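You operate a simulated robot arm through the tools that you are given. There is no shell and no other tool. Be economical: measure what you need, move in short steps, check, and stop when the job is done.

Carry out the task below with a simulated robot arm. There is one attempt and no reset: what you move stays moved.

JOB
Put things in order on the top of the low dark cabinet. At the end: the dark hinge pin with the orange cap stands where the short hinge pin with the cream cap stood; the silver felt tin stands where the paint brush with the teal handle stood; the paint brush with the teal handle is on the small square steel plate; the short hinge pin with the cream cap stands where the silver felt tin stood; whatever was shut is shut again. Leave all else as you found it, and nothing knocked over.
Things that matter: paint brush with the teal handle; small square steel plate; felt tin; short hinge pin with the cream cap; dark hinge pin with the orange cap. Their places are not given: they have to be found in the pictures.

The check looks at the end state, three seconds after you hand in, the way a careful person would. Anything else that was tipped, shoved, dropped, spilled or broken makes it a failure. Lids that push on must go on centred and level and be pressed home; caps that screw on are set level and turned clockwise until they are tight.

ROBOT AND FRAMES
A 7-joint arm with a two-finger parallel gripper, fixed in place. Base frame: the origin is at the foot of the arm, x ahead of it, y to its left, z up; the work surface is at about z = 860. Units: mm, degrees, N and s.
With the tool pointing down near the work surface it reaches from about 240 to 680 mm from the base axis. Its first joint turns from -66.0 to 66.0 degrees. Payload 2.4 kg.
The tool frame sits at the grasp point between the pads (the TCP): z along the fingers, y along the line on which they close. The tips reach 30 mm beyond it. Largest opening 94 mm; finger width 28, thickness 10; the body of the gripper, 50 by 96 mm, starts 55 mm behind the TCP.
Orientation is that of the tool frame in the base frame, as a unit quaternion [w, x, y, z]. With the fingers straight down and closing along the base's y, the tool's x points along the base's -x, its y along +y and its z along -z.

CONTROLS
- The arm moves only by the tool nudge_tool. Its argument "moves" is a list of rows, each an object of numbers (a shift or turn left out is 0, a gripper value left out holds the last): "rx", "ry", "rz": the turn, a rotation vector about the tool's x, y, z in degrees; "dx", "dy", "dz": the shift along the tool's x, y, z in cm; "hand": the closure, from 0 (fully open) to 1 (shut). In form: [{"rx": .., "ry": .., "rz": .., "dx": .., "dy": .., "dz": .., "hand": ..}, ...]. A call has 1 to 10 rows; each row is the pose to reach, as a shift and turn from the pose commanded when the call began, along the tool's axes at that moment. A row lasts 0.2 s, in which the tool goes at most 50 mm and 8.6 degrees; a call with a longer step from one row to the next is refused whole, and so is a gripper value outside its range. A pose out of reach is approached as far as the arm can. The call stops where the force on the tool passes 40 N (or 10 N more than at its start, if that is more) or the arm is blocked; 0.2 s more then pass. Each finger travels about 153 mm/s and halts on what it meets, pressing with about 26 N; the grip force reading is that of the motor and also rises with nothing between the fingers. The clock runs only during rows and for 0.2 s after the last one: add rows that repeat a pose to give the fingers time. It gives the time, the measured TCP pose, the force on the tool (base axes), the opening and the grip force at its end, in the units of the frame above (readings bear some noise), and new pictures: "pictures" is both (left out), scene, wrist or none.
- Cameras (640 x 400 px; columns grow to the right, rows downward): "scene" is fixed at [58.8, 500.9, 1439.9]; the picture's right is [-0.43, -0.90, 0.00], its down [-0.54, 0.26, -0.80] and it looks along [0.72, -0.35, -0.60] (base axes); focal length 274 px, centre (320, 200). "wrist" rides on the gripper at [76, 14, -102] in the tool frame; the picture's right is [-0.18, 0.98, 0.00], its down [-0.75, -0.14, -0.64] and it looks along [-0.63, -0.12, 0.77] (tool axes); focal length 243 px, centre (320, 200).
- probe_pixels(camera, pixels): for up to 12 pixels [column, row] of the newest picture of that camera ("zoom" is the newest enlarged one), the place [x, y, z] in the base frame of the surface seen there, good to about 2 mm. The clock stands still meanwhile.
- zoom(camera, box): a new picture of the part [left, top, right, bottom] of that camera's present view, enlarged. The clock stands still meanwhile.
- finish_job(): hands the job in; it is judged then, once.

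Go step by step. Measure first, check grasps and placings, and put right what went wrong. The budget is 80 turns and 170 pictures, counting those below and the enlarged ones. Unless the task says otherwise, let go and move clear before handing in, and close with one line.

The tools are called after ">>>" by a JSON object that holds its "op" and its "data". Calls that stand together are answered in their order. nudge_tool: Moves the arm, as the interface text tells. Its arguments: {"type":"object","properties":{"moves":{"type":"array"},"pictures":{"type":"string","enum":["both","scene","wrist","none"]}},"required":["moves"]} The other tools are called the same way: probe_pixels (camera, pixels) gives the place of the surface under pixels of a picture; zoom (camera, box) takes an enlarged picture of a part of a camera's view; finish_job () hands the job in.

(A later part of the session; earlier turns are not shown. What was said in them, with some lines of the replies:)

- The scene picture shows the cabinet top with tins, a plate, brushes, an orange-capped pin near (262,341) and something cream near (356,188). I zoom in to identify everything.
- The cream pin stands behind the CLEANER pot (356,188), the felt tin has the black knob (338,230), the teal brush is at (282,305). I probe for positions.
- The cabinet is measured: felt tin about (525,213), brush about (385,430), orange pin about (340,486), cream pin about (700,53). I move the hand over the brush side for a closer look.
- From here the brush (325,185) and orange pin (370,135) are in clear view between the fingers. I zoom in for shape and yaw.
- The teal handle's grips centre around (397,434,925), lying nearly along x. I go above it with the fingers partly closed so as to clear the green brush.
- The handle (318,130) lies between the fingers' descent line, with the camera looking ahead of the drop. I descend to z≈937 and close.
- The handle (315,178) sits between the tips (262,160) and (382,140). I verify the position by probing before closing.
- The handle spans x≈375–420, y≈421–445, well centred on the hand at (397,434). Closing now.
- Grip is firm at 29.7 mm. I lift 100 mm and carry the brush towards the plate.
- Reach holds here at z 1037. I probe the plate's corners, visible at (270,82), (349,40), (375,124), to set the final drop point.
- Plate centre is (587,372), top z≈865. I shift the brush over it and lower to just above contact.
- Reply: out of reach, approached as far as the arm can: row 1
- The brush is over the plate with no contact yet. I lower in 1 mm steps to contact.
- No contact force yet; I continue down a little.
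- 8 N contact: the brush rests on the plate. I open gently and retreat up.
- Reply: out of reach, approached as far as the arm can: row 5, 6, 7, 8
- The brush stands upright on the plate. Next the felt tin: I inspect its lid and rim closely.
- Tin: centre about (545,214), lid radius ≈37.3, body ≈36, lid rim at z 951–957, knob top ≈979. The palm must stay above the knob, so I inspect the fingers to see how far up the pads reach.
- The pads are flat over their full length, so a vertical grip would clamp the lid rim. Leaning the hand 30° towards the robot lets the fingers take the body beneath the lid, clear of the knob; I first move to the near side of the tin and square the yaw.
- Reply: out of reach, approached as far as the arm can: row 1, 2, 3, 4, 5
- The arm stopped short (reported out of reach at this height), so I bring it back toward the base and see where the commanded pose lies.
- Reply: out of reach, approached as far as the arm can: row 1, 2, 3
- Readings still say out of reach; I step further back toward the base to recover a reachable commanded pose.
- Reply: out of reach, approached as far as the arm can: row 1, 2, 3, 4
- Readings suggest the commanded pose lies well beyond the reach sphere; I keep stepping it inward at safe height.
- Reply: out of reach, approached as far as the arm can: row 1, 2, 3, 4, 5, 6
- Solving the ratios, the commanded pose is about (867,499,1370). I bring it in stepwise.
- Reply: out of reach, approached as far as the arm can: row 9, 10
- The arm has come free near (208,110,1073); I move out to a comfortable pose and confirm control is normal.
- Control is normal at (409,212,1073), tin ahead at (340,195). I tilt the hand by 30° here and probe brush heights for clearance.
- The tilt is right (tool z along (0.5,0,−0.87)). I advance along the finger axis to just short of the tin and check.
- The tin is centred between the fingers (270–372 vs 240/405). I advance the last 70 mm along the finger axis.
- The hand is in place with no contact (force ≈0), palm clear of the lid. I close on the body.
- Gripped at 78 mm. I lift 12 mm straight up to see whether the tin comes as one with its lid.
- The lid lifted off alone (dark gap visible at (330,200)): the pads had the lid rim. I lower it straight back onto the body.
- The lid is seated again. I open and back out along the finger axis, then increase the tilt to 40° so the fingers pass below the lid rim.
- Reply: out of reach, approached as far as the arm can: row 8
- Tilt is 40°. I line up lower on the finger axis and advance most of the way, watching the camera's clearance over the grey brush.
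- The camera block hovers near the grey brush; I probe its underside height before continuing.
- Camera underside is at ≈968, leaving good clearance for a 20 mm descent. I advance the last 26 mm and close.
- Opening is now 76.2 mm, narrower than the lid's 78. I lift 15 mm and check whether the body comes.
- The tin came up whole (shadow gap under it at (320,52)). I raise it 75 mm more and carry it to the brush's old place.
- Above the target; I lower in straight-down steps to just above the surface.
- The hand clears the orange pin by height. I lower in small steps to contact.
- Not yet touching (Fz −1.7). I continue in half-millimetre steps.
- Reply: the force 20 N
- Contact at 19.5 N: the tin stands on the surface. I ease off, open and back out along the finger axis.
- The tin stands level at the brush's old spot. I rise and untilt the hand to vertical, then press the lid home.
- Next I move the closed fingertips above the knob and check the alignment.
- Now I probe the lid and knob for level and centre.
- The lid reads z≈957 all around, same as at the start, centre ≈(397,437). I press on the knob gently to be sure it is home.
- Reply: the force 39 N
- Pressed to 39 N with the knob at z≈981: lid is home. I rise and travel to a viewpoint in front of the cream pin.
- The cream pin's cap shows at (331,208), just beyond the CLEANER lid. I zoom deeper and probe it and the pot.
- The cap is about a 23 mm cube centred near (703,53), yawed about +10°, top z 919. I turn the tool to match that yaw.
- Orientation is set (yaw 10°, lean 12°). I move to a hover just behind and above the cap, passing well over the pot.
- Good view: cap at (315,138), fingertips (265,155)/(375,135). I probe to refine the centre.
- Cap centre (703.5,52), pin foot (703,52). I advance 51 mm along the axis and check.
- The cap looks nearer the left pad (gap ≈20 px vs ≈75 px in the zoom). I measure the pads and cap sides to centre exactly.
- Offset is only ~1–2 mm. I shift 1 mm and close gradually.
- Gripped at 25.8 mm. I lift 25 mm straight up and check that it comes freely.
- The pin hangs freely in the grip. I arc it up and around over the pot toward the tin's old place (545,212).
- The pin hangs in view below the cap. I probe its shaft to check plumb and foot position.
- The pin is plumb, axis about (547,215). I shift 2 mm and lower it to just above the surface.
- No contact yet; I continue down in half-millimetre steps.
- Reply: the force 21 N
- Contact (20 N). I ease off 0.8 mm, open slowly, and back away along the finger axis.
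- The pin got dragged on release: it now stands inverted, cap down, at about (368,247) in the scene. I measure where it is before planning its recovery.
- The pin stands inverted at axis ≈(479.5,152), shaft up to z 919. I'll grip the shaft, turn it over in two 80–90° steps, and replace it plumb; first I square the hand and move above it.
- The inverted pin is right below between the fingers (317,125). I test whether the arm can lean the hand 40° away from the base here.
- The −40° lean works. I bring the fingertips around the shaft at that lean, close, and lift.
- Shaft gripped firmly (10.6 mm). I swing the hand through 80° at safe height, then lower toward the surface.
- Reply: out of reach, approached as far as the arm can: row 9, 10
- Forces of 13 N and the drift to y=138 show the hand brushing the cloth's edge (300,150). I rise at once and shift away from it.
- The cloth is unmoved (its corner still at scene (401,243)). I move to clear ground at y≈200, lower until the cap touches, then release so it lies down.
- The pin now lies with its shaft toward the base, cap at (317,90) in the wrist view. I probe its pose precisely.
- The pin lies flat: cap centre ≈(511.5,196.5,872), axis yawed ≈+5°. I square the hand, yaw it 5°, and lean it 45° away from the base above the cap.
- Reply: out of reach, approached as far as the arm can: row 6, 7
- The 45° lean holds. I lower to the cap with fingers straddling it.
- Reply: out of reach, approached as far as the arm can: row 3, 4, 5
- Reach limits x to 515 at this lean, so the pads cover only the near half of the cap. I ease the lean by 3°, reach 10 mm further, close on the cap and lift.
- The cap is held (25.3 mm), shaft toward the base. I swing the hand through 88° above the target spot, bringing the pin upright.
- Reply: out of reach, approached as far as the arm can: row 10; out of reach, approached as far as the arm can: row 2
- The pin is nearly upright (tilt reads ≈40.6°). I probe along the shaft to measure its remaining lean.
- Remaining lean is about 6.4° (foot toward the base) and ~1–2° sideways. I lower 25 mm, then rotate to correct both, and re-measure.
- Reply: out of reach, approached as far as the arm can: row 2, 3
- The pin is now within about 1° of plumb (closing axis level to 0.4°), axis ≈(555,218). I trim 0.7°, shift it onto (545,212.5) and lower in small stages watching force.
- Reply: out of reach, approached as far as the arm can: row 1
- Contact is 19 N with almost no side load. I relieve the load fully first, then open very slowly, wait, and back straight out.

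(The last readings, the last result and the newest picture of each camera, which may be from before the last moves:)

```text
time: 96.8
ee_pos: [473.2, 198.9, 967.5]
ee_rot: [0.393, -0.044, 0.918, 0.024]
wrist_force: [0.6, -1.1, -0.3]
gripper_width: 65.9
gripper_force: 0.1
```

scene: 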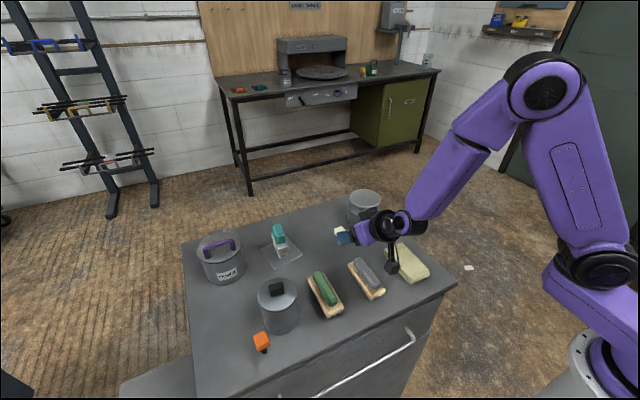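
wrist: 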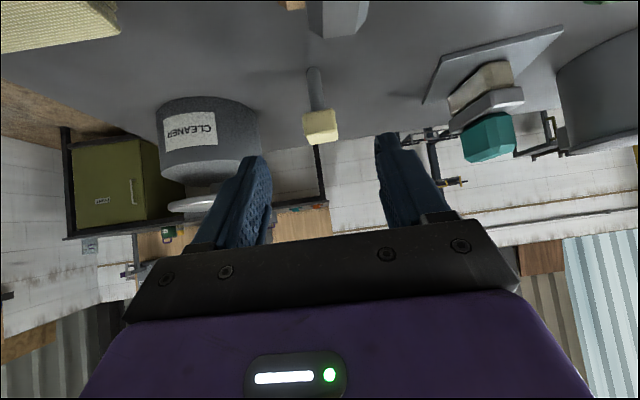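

The cream pin stands upright at about (543,209) in the tin's old place (cap at wrist (320,125)). Next I untilt to 12° and travel to the orange pin.

>>> {"op": "nudge_tool", "data": {"moves": [{"ry": 7, "dx": -0.8, "dz": -0.8, "hand": 0.62}, {"ry": 14, "dx": -1.8, "dz": -1.7}, {"ry": 21, "dx": -2.7, "dz": -2.6}, {"ry": 28, "dx": -3.6, "dz": -3.45}, {"ry": 34.4, "dx": -3.6, "dz": -3.45}, {"ry": 34.4, "dx": -3.6, "dz": -3.45}], "pictures": "none"}}

>>> {"op": "nudge_tool", "data": {"moves": [{"dx": 1.5, "dy": 3.8, "dz": -0.5}, {"dx": 3, "dy": 7.6, "dz": -1}, {"dx": 4.5, "dy": 11.4, "dz": -1.5}, {"dx": 6, "dy": 15.2, "dz": -2}, {"dx": 7.5, "dy": 19, "dz": -2.5}, {"dx": 9, "dy": 22.8, "dz": -3}, {"dx": 10.5, "dy": 26.5, "dz": -3.4}, {"dx": 11.9, "dy": 30.1, "dz": -3.9}, {"dx": 11.9, "dy": 30.1, "dz": -3.9}], "pictures": "wrist"}}

>>> {"op": "zoom", "data": {"camera": "scene", "box": [300, 190, 400, 290]}}

```text
time: 98.2
ee_pos: [474.0, 199.8, 1017.5]
ee_rot: [0.103, -0.048, 0.993, 0.011]
wrist_force: [0.9, -0.1, 0.5]
gripper_width: 35.7
gripper_force: 0.0
out of reach, approached as far as the arm can: row 3
```

```text
time: 100.2
ee_pos: [321.2, 485.7, 1033.7]
ee_rot: [0.104, -0.048, 0.993, 0.01]
wrist_force: [-0.1, 0.6, -1.2]
gripper_width: 35.6
gripper_force: 0.1
```

wrist: 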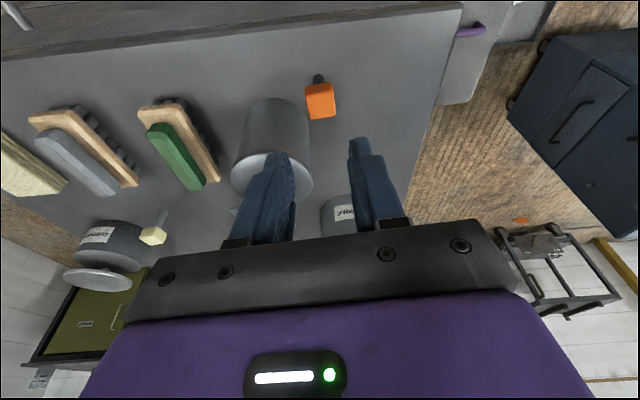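

```text
4.00 times, centred on (350, 240) of scene
```

zoom: 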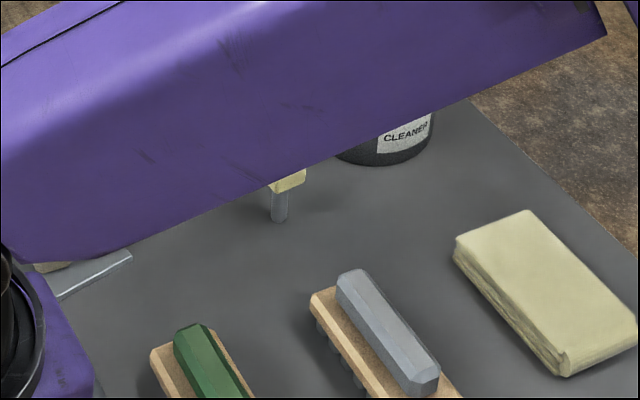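

The cream pin still stands. The orange cap is at (320,100) in the wrist view; I probe it.

>>> {"op": "probe_pixels", "data": {"camera": "wrist", "pixels": [[308, 97], [332, 93], [311, 117], [334, 114], [321, 106], [321, 98], [308, 88], [330, 84], [318, 80], [318, 76], [270, 158], [305, 160]]}}

>>> {"op": "zoom", "data": {"camera": "wrist", "box": [290, 65, 350, 130]}}

```text
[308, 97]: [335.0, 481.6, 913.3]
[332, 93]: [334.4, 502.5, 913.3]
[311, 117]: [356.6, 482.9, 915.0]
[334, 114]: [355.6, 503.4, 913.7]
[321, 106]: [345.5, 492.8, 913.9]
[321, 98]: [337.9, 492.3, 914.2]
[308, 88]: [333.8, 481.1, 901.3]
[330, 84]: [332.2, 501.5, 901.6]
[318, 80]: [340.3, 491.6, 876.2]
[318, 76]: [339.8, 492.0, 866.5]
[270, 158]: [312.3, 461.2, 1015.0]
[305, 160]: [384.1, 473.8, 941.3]
```

```text
6.15 times, centred on (320, 98) of wrist
```

zoom: 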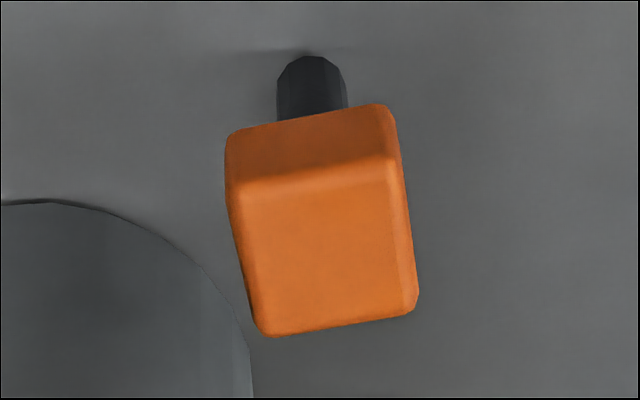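

The orange cap is centred at (345.5,492.5), top z 914, nearly aligned with the tool. I descend along the axis, close slowly and lift.

>>> {"op": "nudge_tool", "data": {"moves": [{"dx": 0.1, "dy": 0.3, "dz": 4}, {"dx": 0.27, "dy": 0.45, "dz": 7.5}, {"dx": 0.27, "dy": 0.45, "dz": 9.8}, {"dx": 0.27, "dy": 0.45, "dz": 11.2}, {"dx": 0.27, "dy": 0.45, "dz": 11.7}, {"dx": 0.27, "dy": 0.45, "dz": 11.7}], "pictures": "none"}}

>>> {"op": "nudge_tool", "data": {"moves": [{"hand": 0.65}, {"hand": 0.67}, {"hand": 0.69}, {"hand": 0.71}, {"hand": 0.73}, {"hand": 0.76}, {"hand": 0.85}, {"hand": 1}, {"hand": 1}], "pictures": "none"}}

>>> {"op": "nudge_tool", "data": {"moves": [{"dx": -0.1, "dz": -0.5}, {"dx": -0.4, "dz": -2}, {"dx": -0.9, "dz": -4.3}, {"dx": -1.66, "dz": -7.8}, {"dx": -1.66, "dz": -7.8}], "pictures": "both"}}

```text
time: 101.6
ee_pos: [341.8, 493.2, 918.1]
ee_rot: [0.104, -0.049, 0.993, 0.01]
wrist_force: [0.1, 0.4, -0.5]
gripper_width: 35.8
gripper_force: 0.5
```

```text
time: 103.6
ee_pos: [342.1, 492.9, 917.7]
ee_rot: [0.104, -0.048, 0.993, 0.009]
wrist_force: [0.2, -0.6, 0.9]
gripper_width: 29.1
gripper_force: 25.5
```

```text
time: 104.8
ee_pos: [342.3, 493.7, 997.1]
ee_rot: [0.105, -0.048, 0.993, 0.01]
wrist_force: [1.1, -0.7, -1.6]
gripper_width: 28.9
gripper_force: 25.9
5 turns are left
```

scene: 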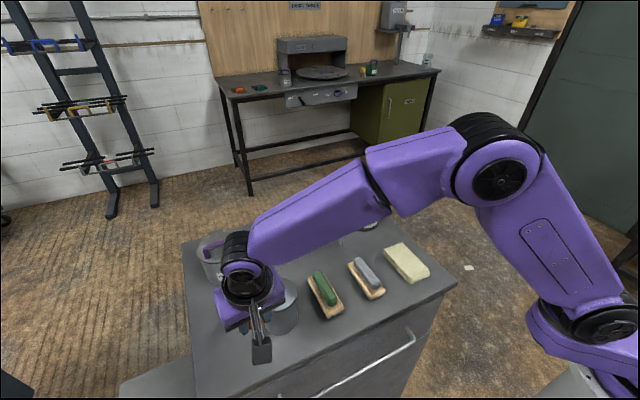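
wrist: 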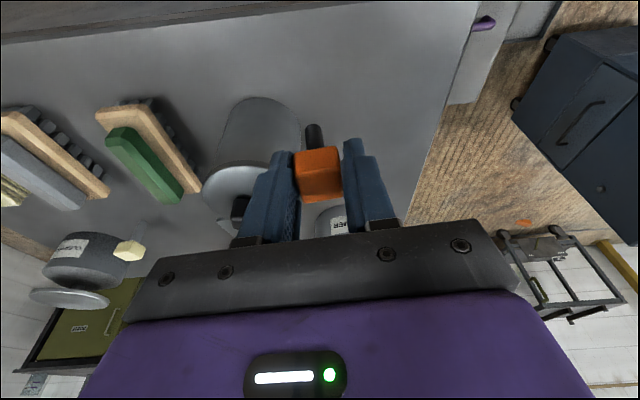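

The orange pin is held and clear. I carry it over the cabinet and around to above the cream pin's original spot.

>>> {"op": "nudge_tool", "data": {"moves": [{"dx": -1.0, "dz": -4.7}, {"dx": -2.2, "dy": -4.2, "dz": -4.5}, {"dx": -3.4, "dy": -8.4, "dz": -4.2}, {"dx": -4.6, "dy": -12.6, "dz": -4.0}, {"dx": -5.8, "dy": -16.8, "dz": -3.7}, {"dx": -7.05, "dy": -21, "dz": -3.5}, {"dx": -8.27, "dy": -25.2, "dz": -3.25}, {"dx": -8.27, "dy": -25.2, "dz": -3.25}], "pictures": "none"}}

>>> {"op": "nudge_tool", "data": {"moves": [{"dx": -3.03, "dy": -2.63, "dz": 0.64}, {"dx": -6.05, "dy": -5.25, "dz": 1.29}, {"dx": -9.08, "dy": -7.9, "dz": 1.93}, {"dx": -12.1, "dy": -10.5, "dz": 2.57}, {"dx": -15.1, "dy": -13.1, "dz": 3.2}, {"dx": -18.2, "dy": -15.75, "dz": 3.86}, {"dx": -20.2, "dy": -19, "dz": 4.81}, {"dx": -20.2, "dy": -19, "dz": 4.81}], "pictures": "none"}}

>>> {"op": "nudge_tool", "data": {"moves": [{"dx": -0.9, "dy": -1.64, "dz": 2.24}, {"dx": -1.44, "dy": -2.78, "dz": 6.44}, {"dx": -1.15, "dy": -3.17, "dz": 10.06}, {"dx": -1.15, "dy": -3.17, "dz": 10.06}], "pictures": "both"}}

```text
time: 106.6
ee_pos: [440.4, 248.8, 1044.8]
ee_rot: [0.104, -0.048, 0.993, 0.009]
wrist_force: [0.0, -0.5, -1.3]
gripper_width: 28.6
gripper_force: 26.3
```

```text
time: 108.4
ee_pos: [666.1, 78.6, 1036.7]
ee_rot: [0.103, -0.048, 0.993, 0.009]
wrist_force: [0.4, -0.3, -1.5]
gripper_width: 28.4
gripper_force: 25.9
```

```text
time: 109.4
ee_pos: [698.8, 52.0, 942.6]
ee_rot: [0.104, -0.048, 0.993, 0.01]
wrist_force: [-0.3, 0.4, -0.8]
gripper_width: 27.1
gripper_force: 26.1
4 turns are left
```

scene: 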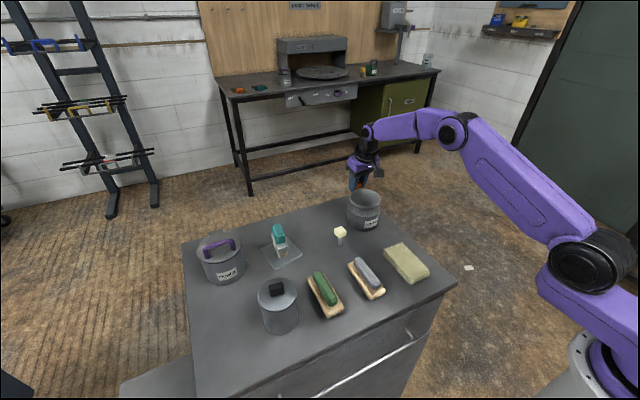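
wrist: 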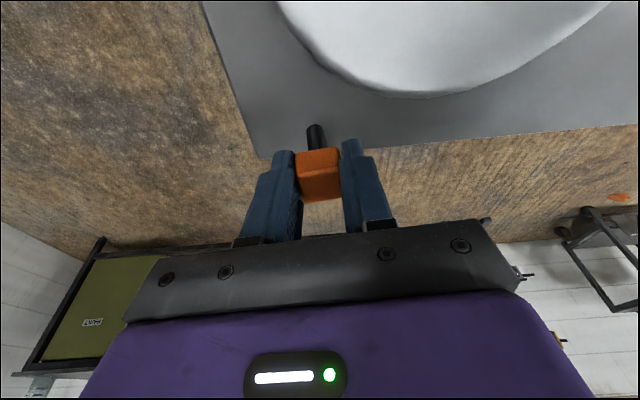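

The pin hangs above the target; its grip is steady. I lower in stages to contact and probe the shaft for plumb.

>>> {"op": "nudge_tool", "data": {"moves": [{"dx": 0.2, "dz": 0.95}, {"dx": 0.37, "dz": 1.75}, {"dx": 0.46, "dz": 2.15}, {"dx": 0.46, "dz": 2.15}], "pictures": "none"}}

>>> {"op": "nudge_tool", "data": {"moves": [{"dx": 0.01, "dz": 0.05}, {"dx": 0.02, "dz": 0.1}, {"dx": 0.03, "dz": 0.15}, {"dx": 0.03, "dz": 0.15}], "pictures": "none"}}

>>> {"op": "nudge_tool", "data": {"moves": [{"dx": 0.01, "dz": 0.05}, {"dx": 0.02, "dz": 0.1}, {"dx": 0.025, "dz": 0.13}, {"dx": 0.025, "dz": 0.13}], "pictures": "wrist"}}

>>> {"op": "probe_pixels", "data": {"camera": "wrist", "pixels": [[315, 125], [315, 128], [315, 132], [316, 136], [316, 140], [316, 144], [316, 147], [310, 138], [322, 138], [318, 180]]}}

```text
time: 110.4
ee_pos: [701.1, 52.6, 919.1]
ee_rot: [0.104, -0.048, 0.993, 0.009]
wrist_force: [-1.0, 0.2, -1.8]
gripper_width: 27.2
gripper_force: 25.8
```

```text
time: 111.4
ee_pos: [699.6, 53.0, 918.6]
ee_rot: [0.104, -0.049, 0.993, 0.01]
wrist_force: [0.0, -0.7, -0.9]
gripper_width: 27.3
gripper_force: 25.9
```

```text
time: 112.4
ee_pos: [702.0, 52.8, 917.4]
ee_rot: [0.105, -0.048, 0.993, 0.009]
wrist_force: [-3.7, 0.7, 10.9]
gripper_width: 27.0
gripper_force: 26.6
```

wrist: 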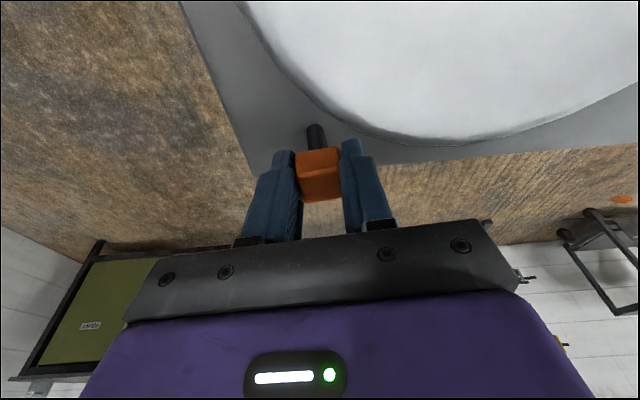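

```text
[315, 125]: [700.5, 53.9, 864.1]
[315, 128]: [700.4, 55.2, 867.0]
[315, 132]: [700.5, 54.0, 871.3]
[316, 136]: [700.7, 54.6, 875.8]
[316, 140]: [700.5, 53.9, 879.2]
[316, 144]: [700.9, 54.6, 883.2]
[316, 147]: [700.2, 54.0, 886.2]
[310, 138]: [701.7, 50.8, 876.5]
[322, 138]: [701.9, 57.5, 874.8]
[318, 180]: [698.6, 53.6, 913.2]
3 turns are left
```

The shaft reads perfectly plumb (x≈700.5 all along) with 11 N contact. I relieve the load, open very slowly, wait, and back out along the finger axis.

>>> {"op": "nudge_tool", "data": {"moves": [{"dx": -0.006, "dz": -0.03}, {"dx": -0.014, "dz": -0.07}, {"dx": -0.014, "dz": -0.07}], "pictures": "none"}}

>>> {"op": "nudge_tool", "data": {"moves": [{"hand": 0.715}, {"hand": 0.705}, {"hand": 0.695}, {"hand": 0.68}, {"hand": 0.66}, {"hand": 0.62}, {"hand": 0.56}, {"hand": 0.48}, {"hand": 0.4}, {"hand": 0.35}], "pictures": "none"}}

>>> {"op": "nudge_tool", "data": {"moves": [{"dz": 0}, {"dz": -0.5}, {"dz": -1.5}, {"dz": -3}, {"dz": -5}, {"dz": -7.5}, {"dz": -9.5}, {"dz": -9.5}], "pictures": "both"}}

```text
time: 113.2
ee_pos: [700.4, 53.6, 918.0]
ee_rot: [0.106, -0.049, 0.993, 0.009]
wrist_force: [2.9, 0.2, 6.2]
gripper_width: 27.2
gripper_force: 25.8
```

```text
time: 115.4
ee_pos: [701.1, 52.4, 917.7]
ee_rot: [0.104, -0.048, 0.993, 0.01]
wrist_force: [-0.5, 0.2, 0.6]
gripper_width: 61.0
gripper_force: 0.0
```

```text
time: 117.2
ee_pos: [682.4, 50.8, 1011.2]
ee_rot: [0.104, -0.048, 0.993, 0.009]
wrist_force: [-0.3, -0.2, 0.2]
gripper_width: 61.0
gripper_force: 0.0
2 turns are left
```

scene: 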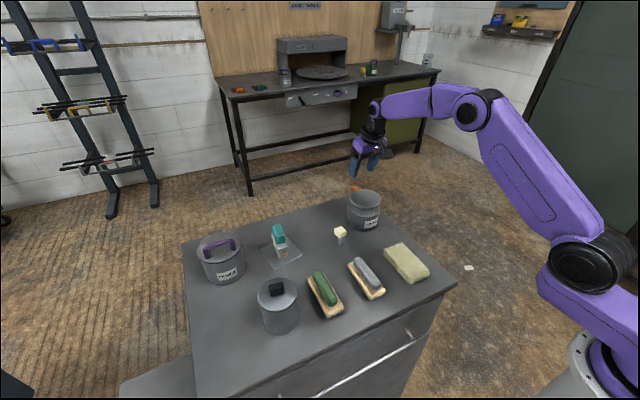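
wrist: 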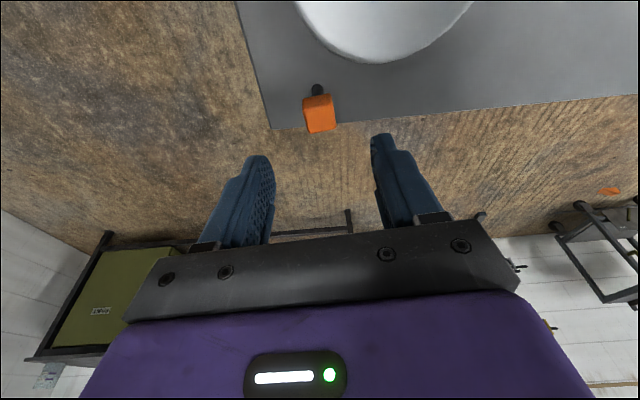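

The orange pin stands upright at the cream pin's old place (wrist (320,112)). The cream pin (340,233), tin (278,300) and brush on the plate (279,243) all stand too, and the hand is clear, so I hand in.

>>> {"op": "finish_job", "data": {}}

```text
The job is handed in.
```

The job is handed in, with everything in its asked-for place and standing in the last pictures: the brush on the plate, the felt tin with its lid pressed home where the brush stood, the cream-capped pin where the tin stood, and the orange-capped pin where the cream one stood. The cream-capped pin tipped over once as I let go of it; I set it upright again about 3 mm from where I read the tin's centre.
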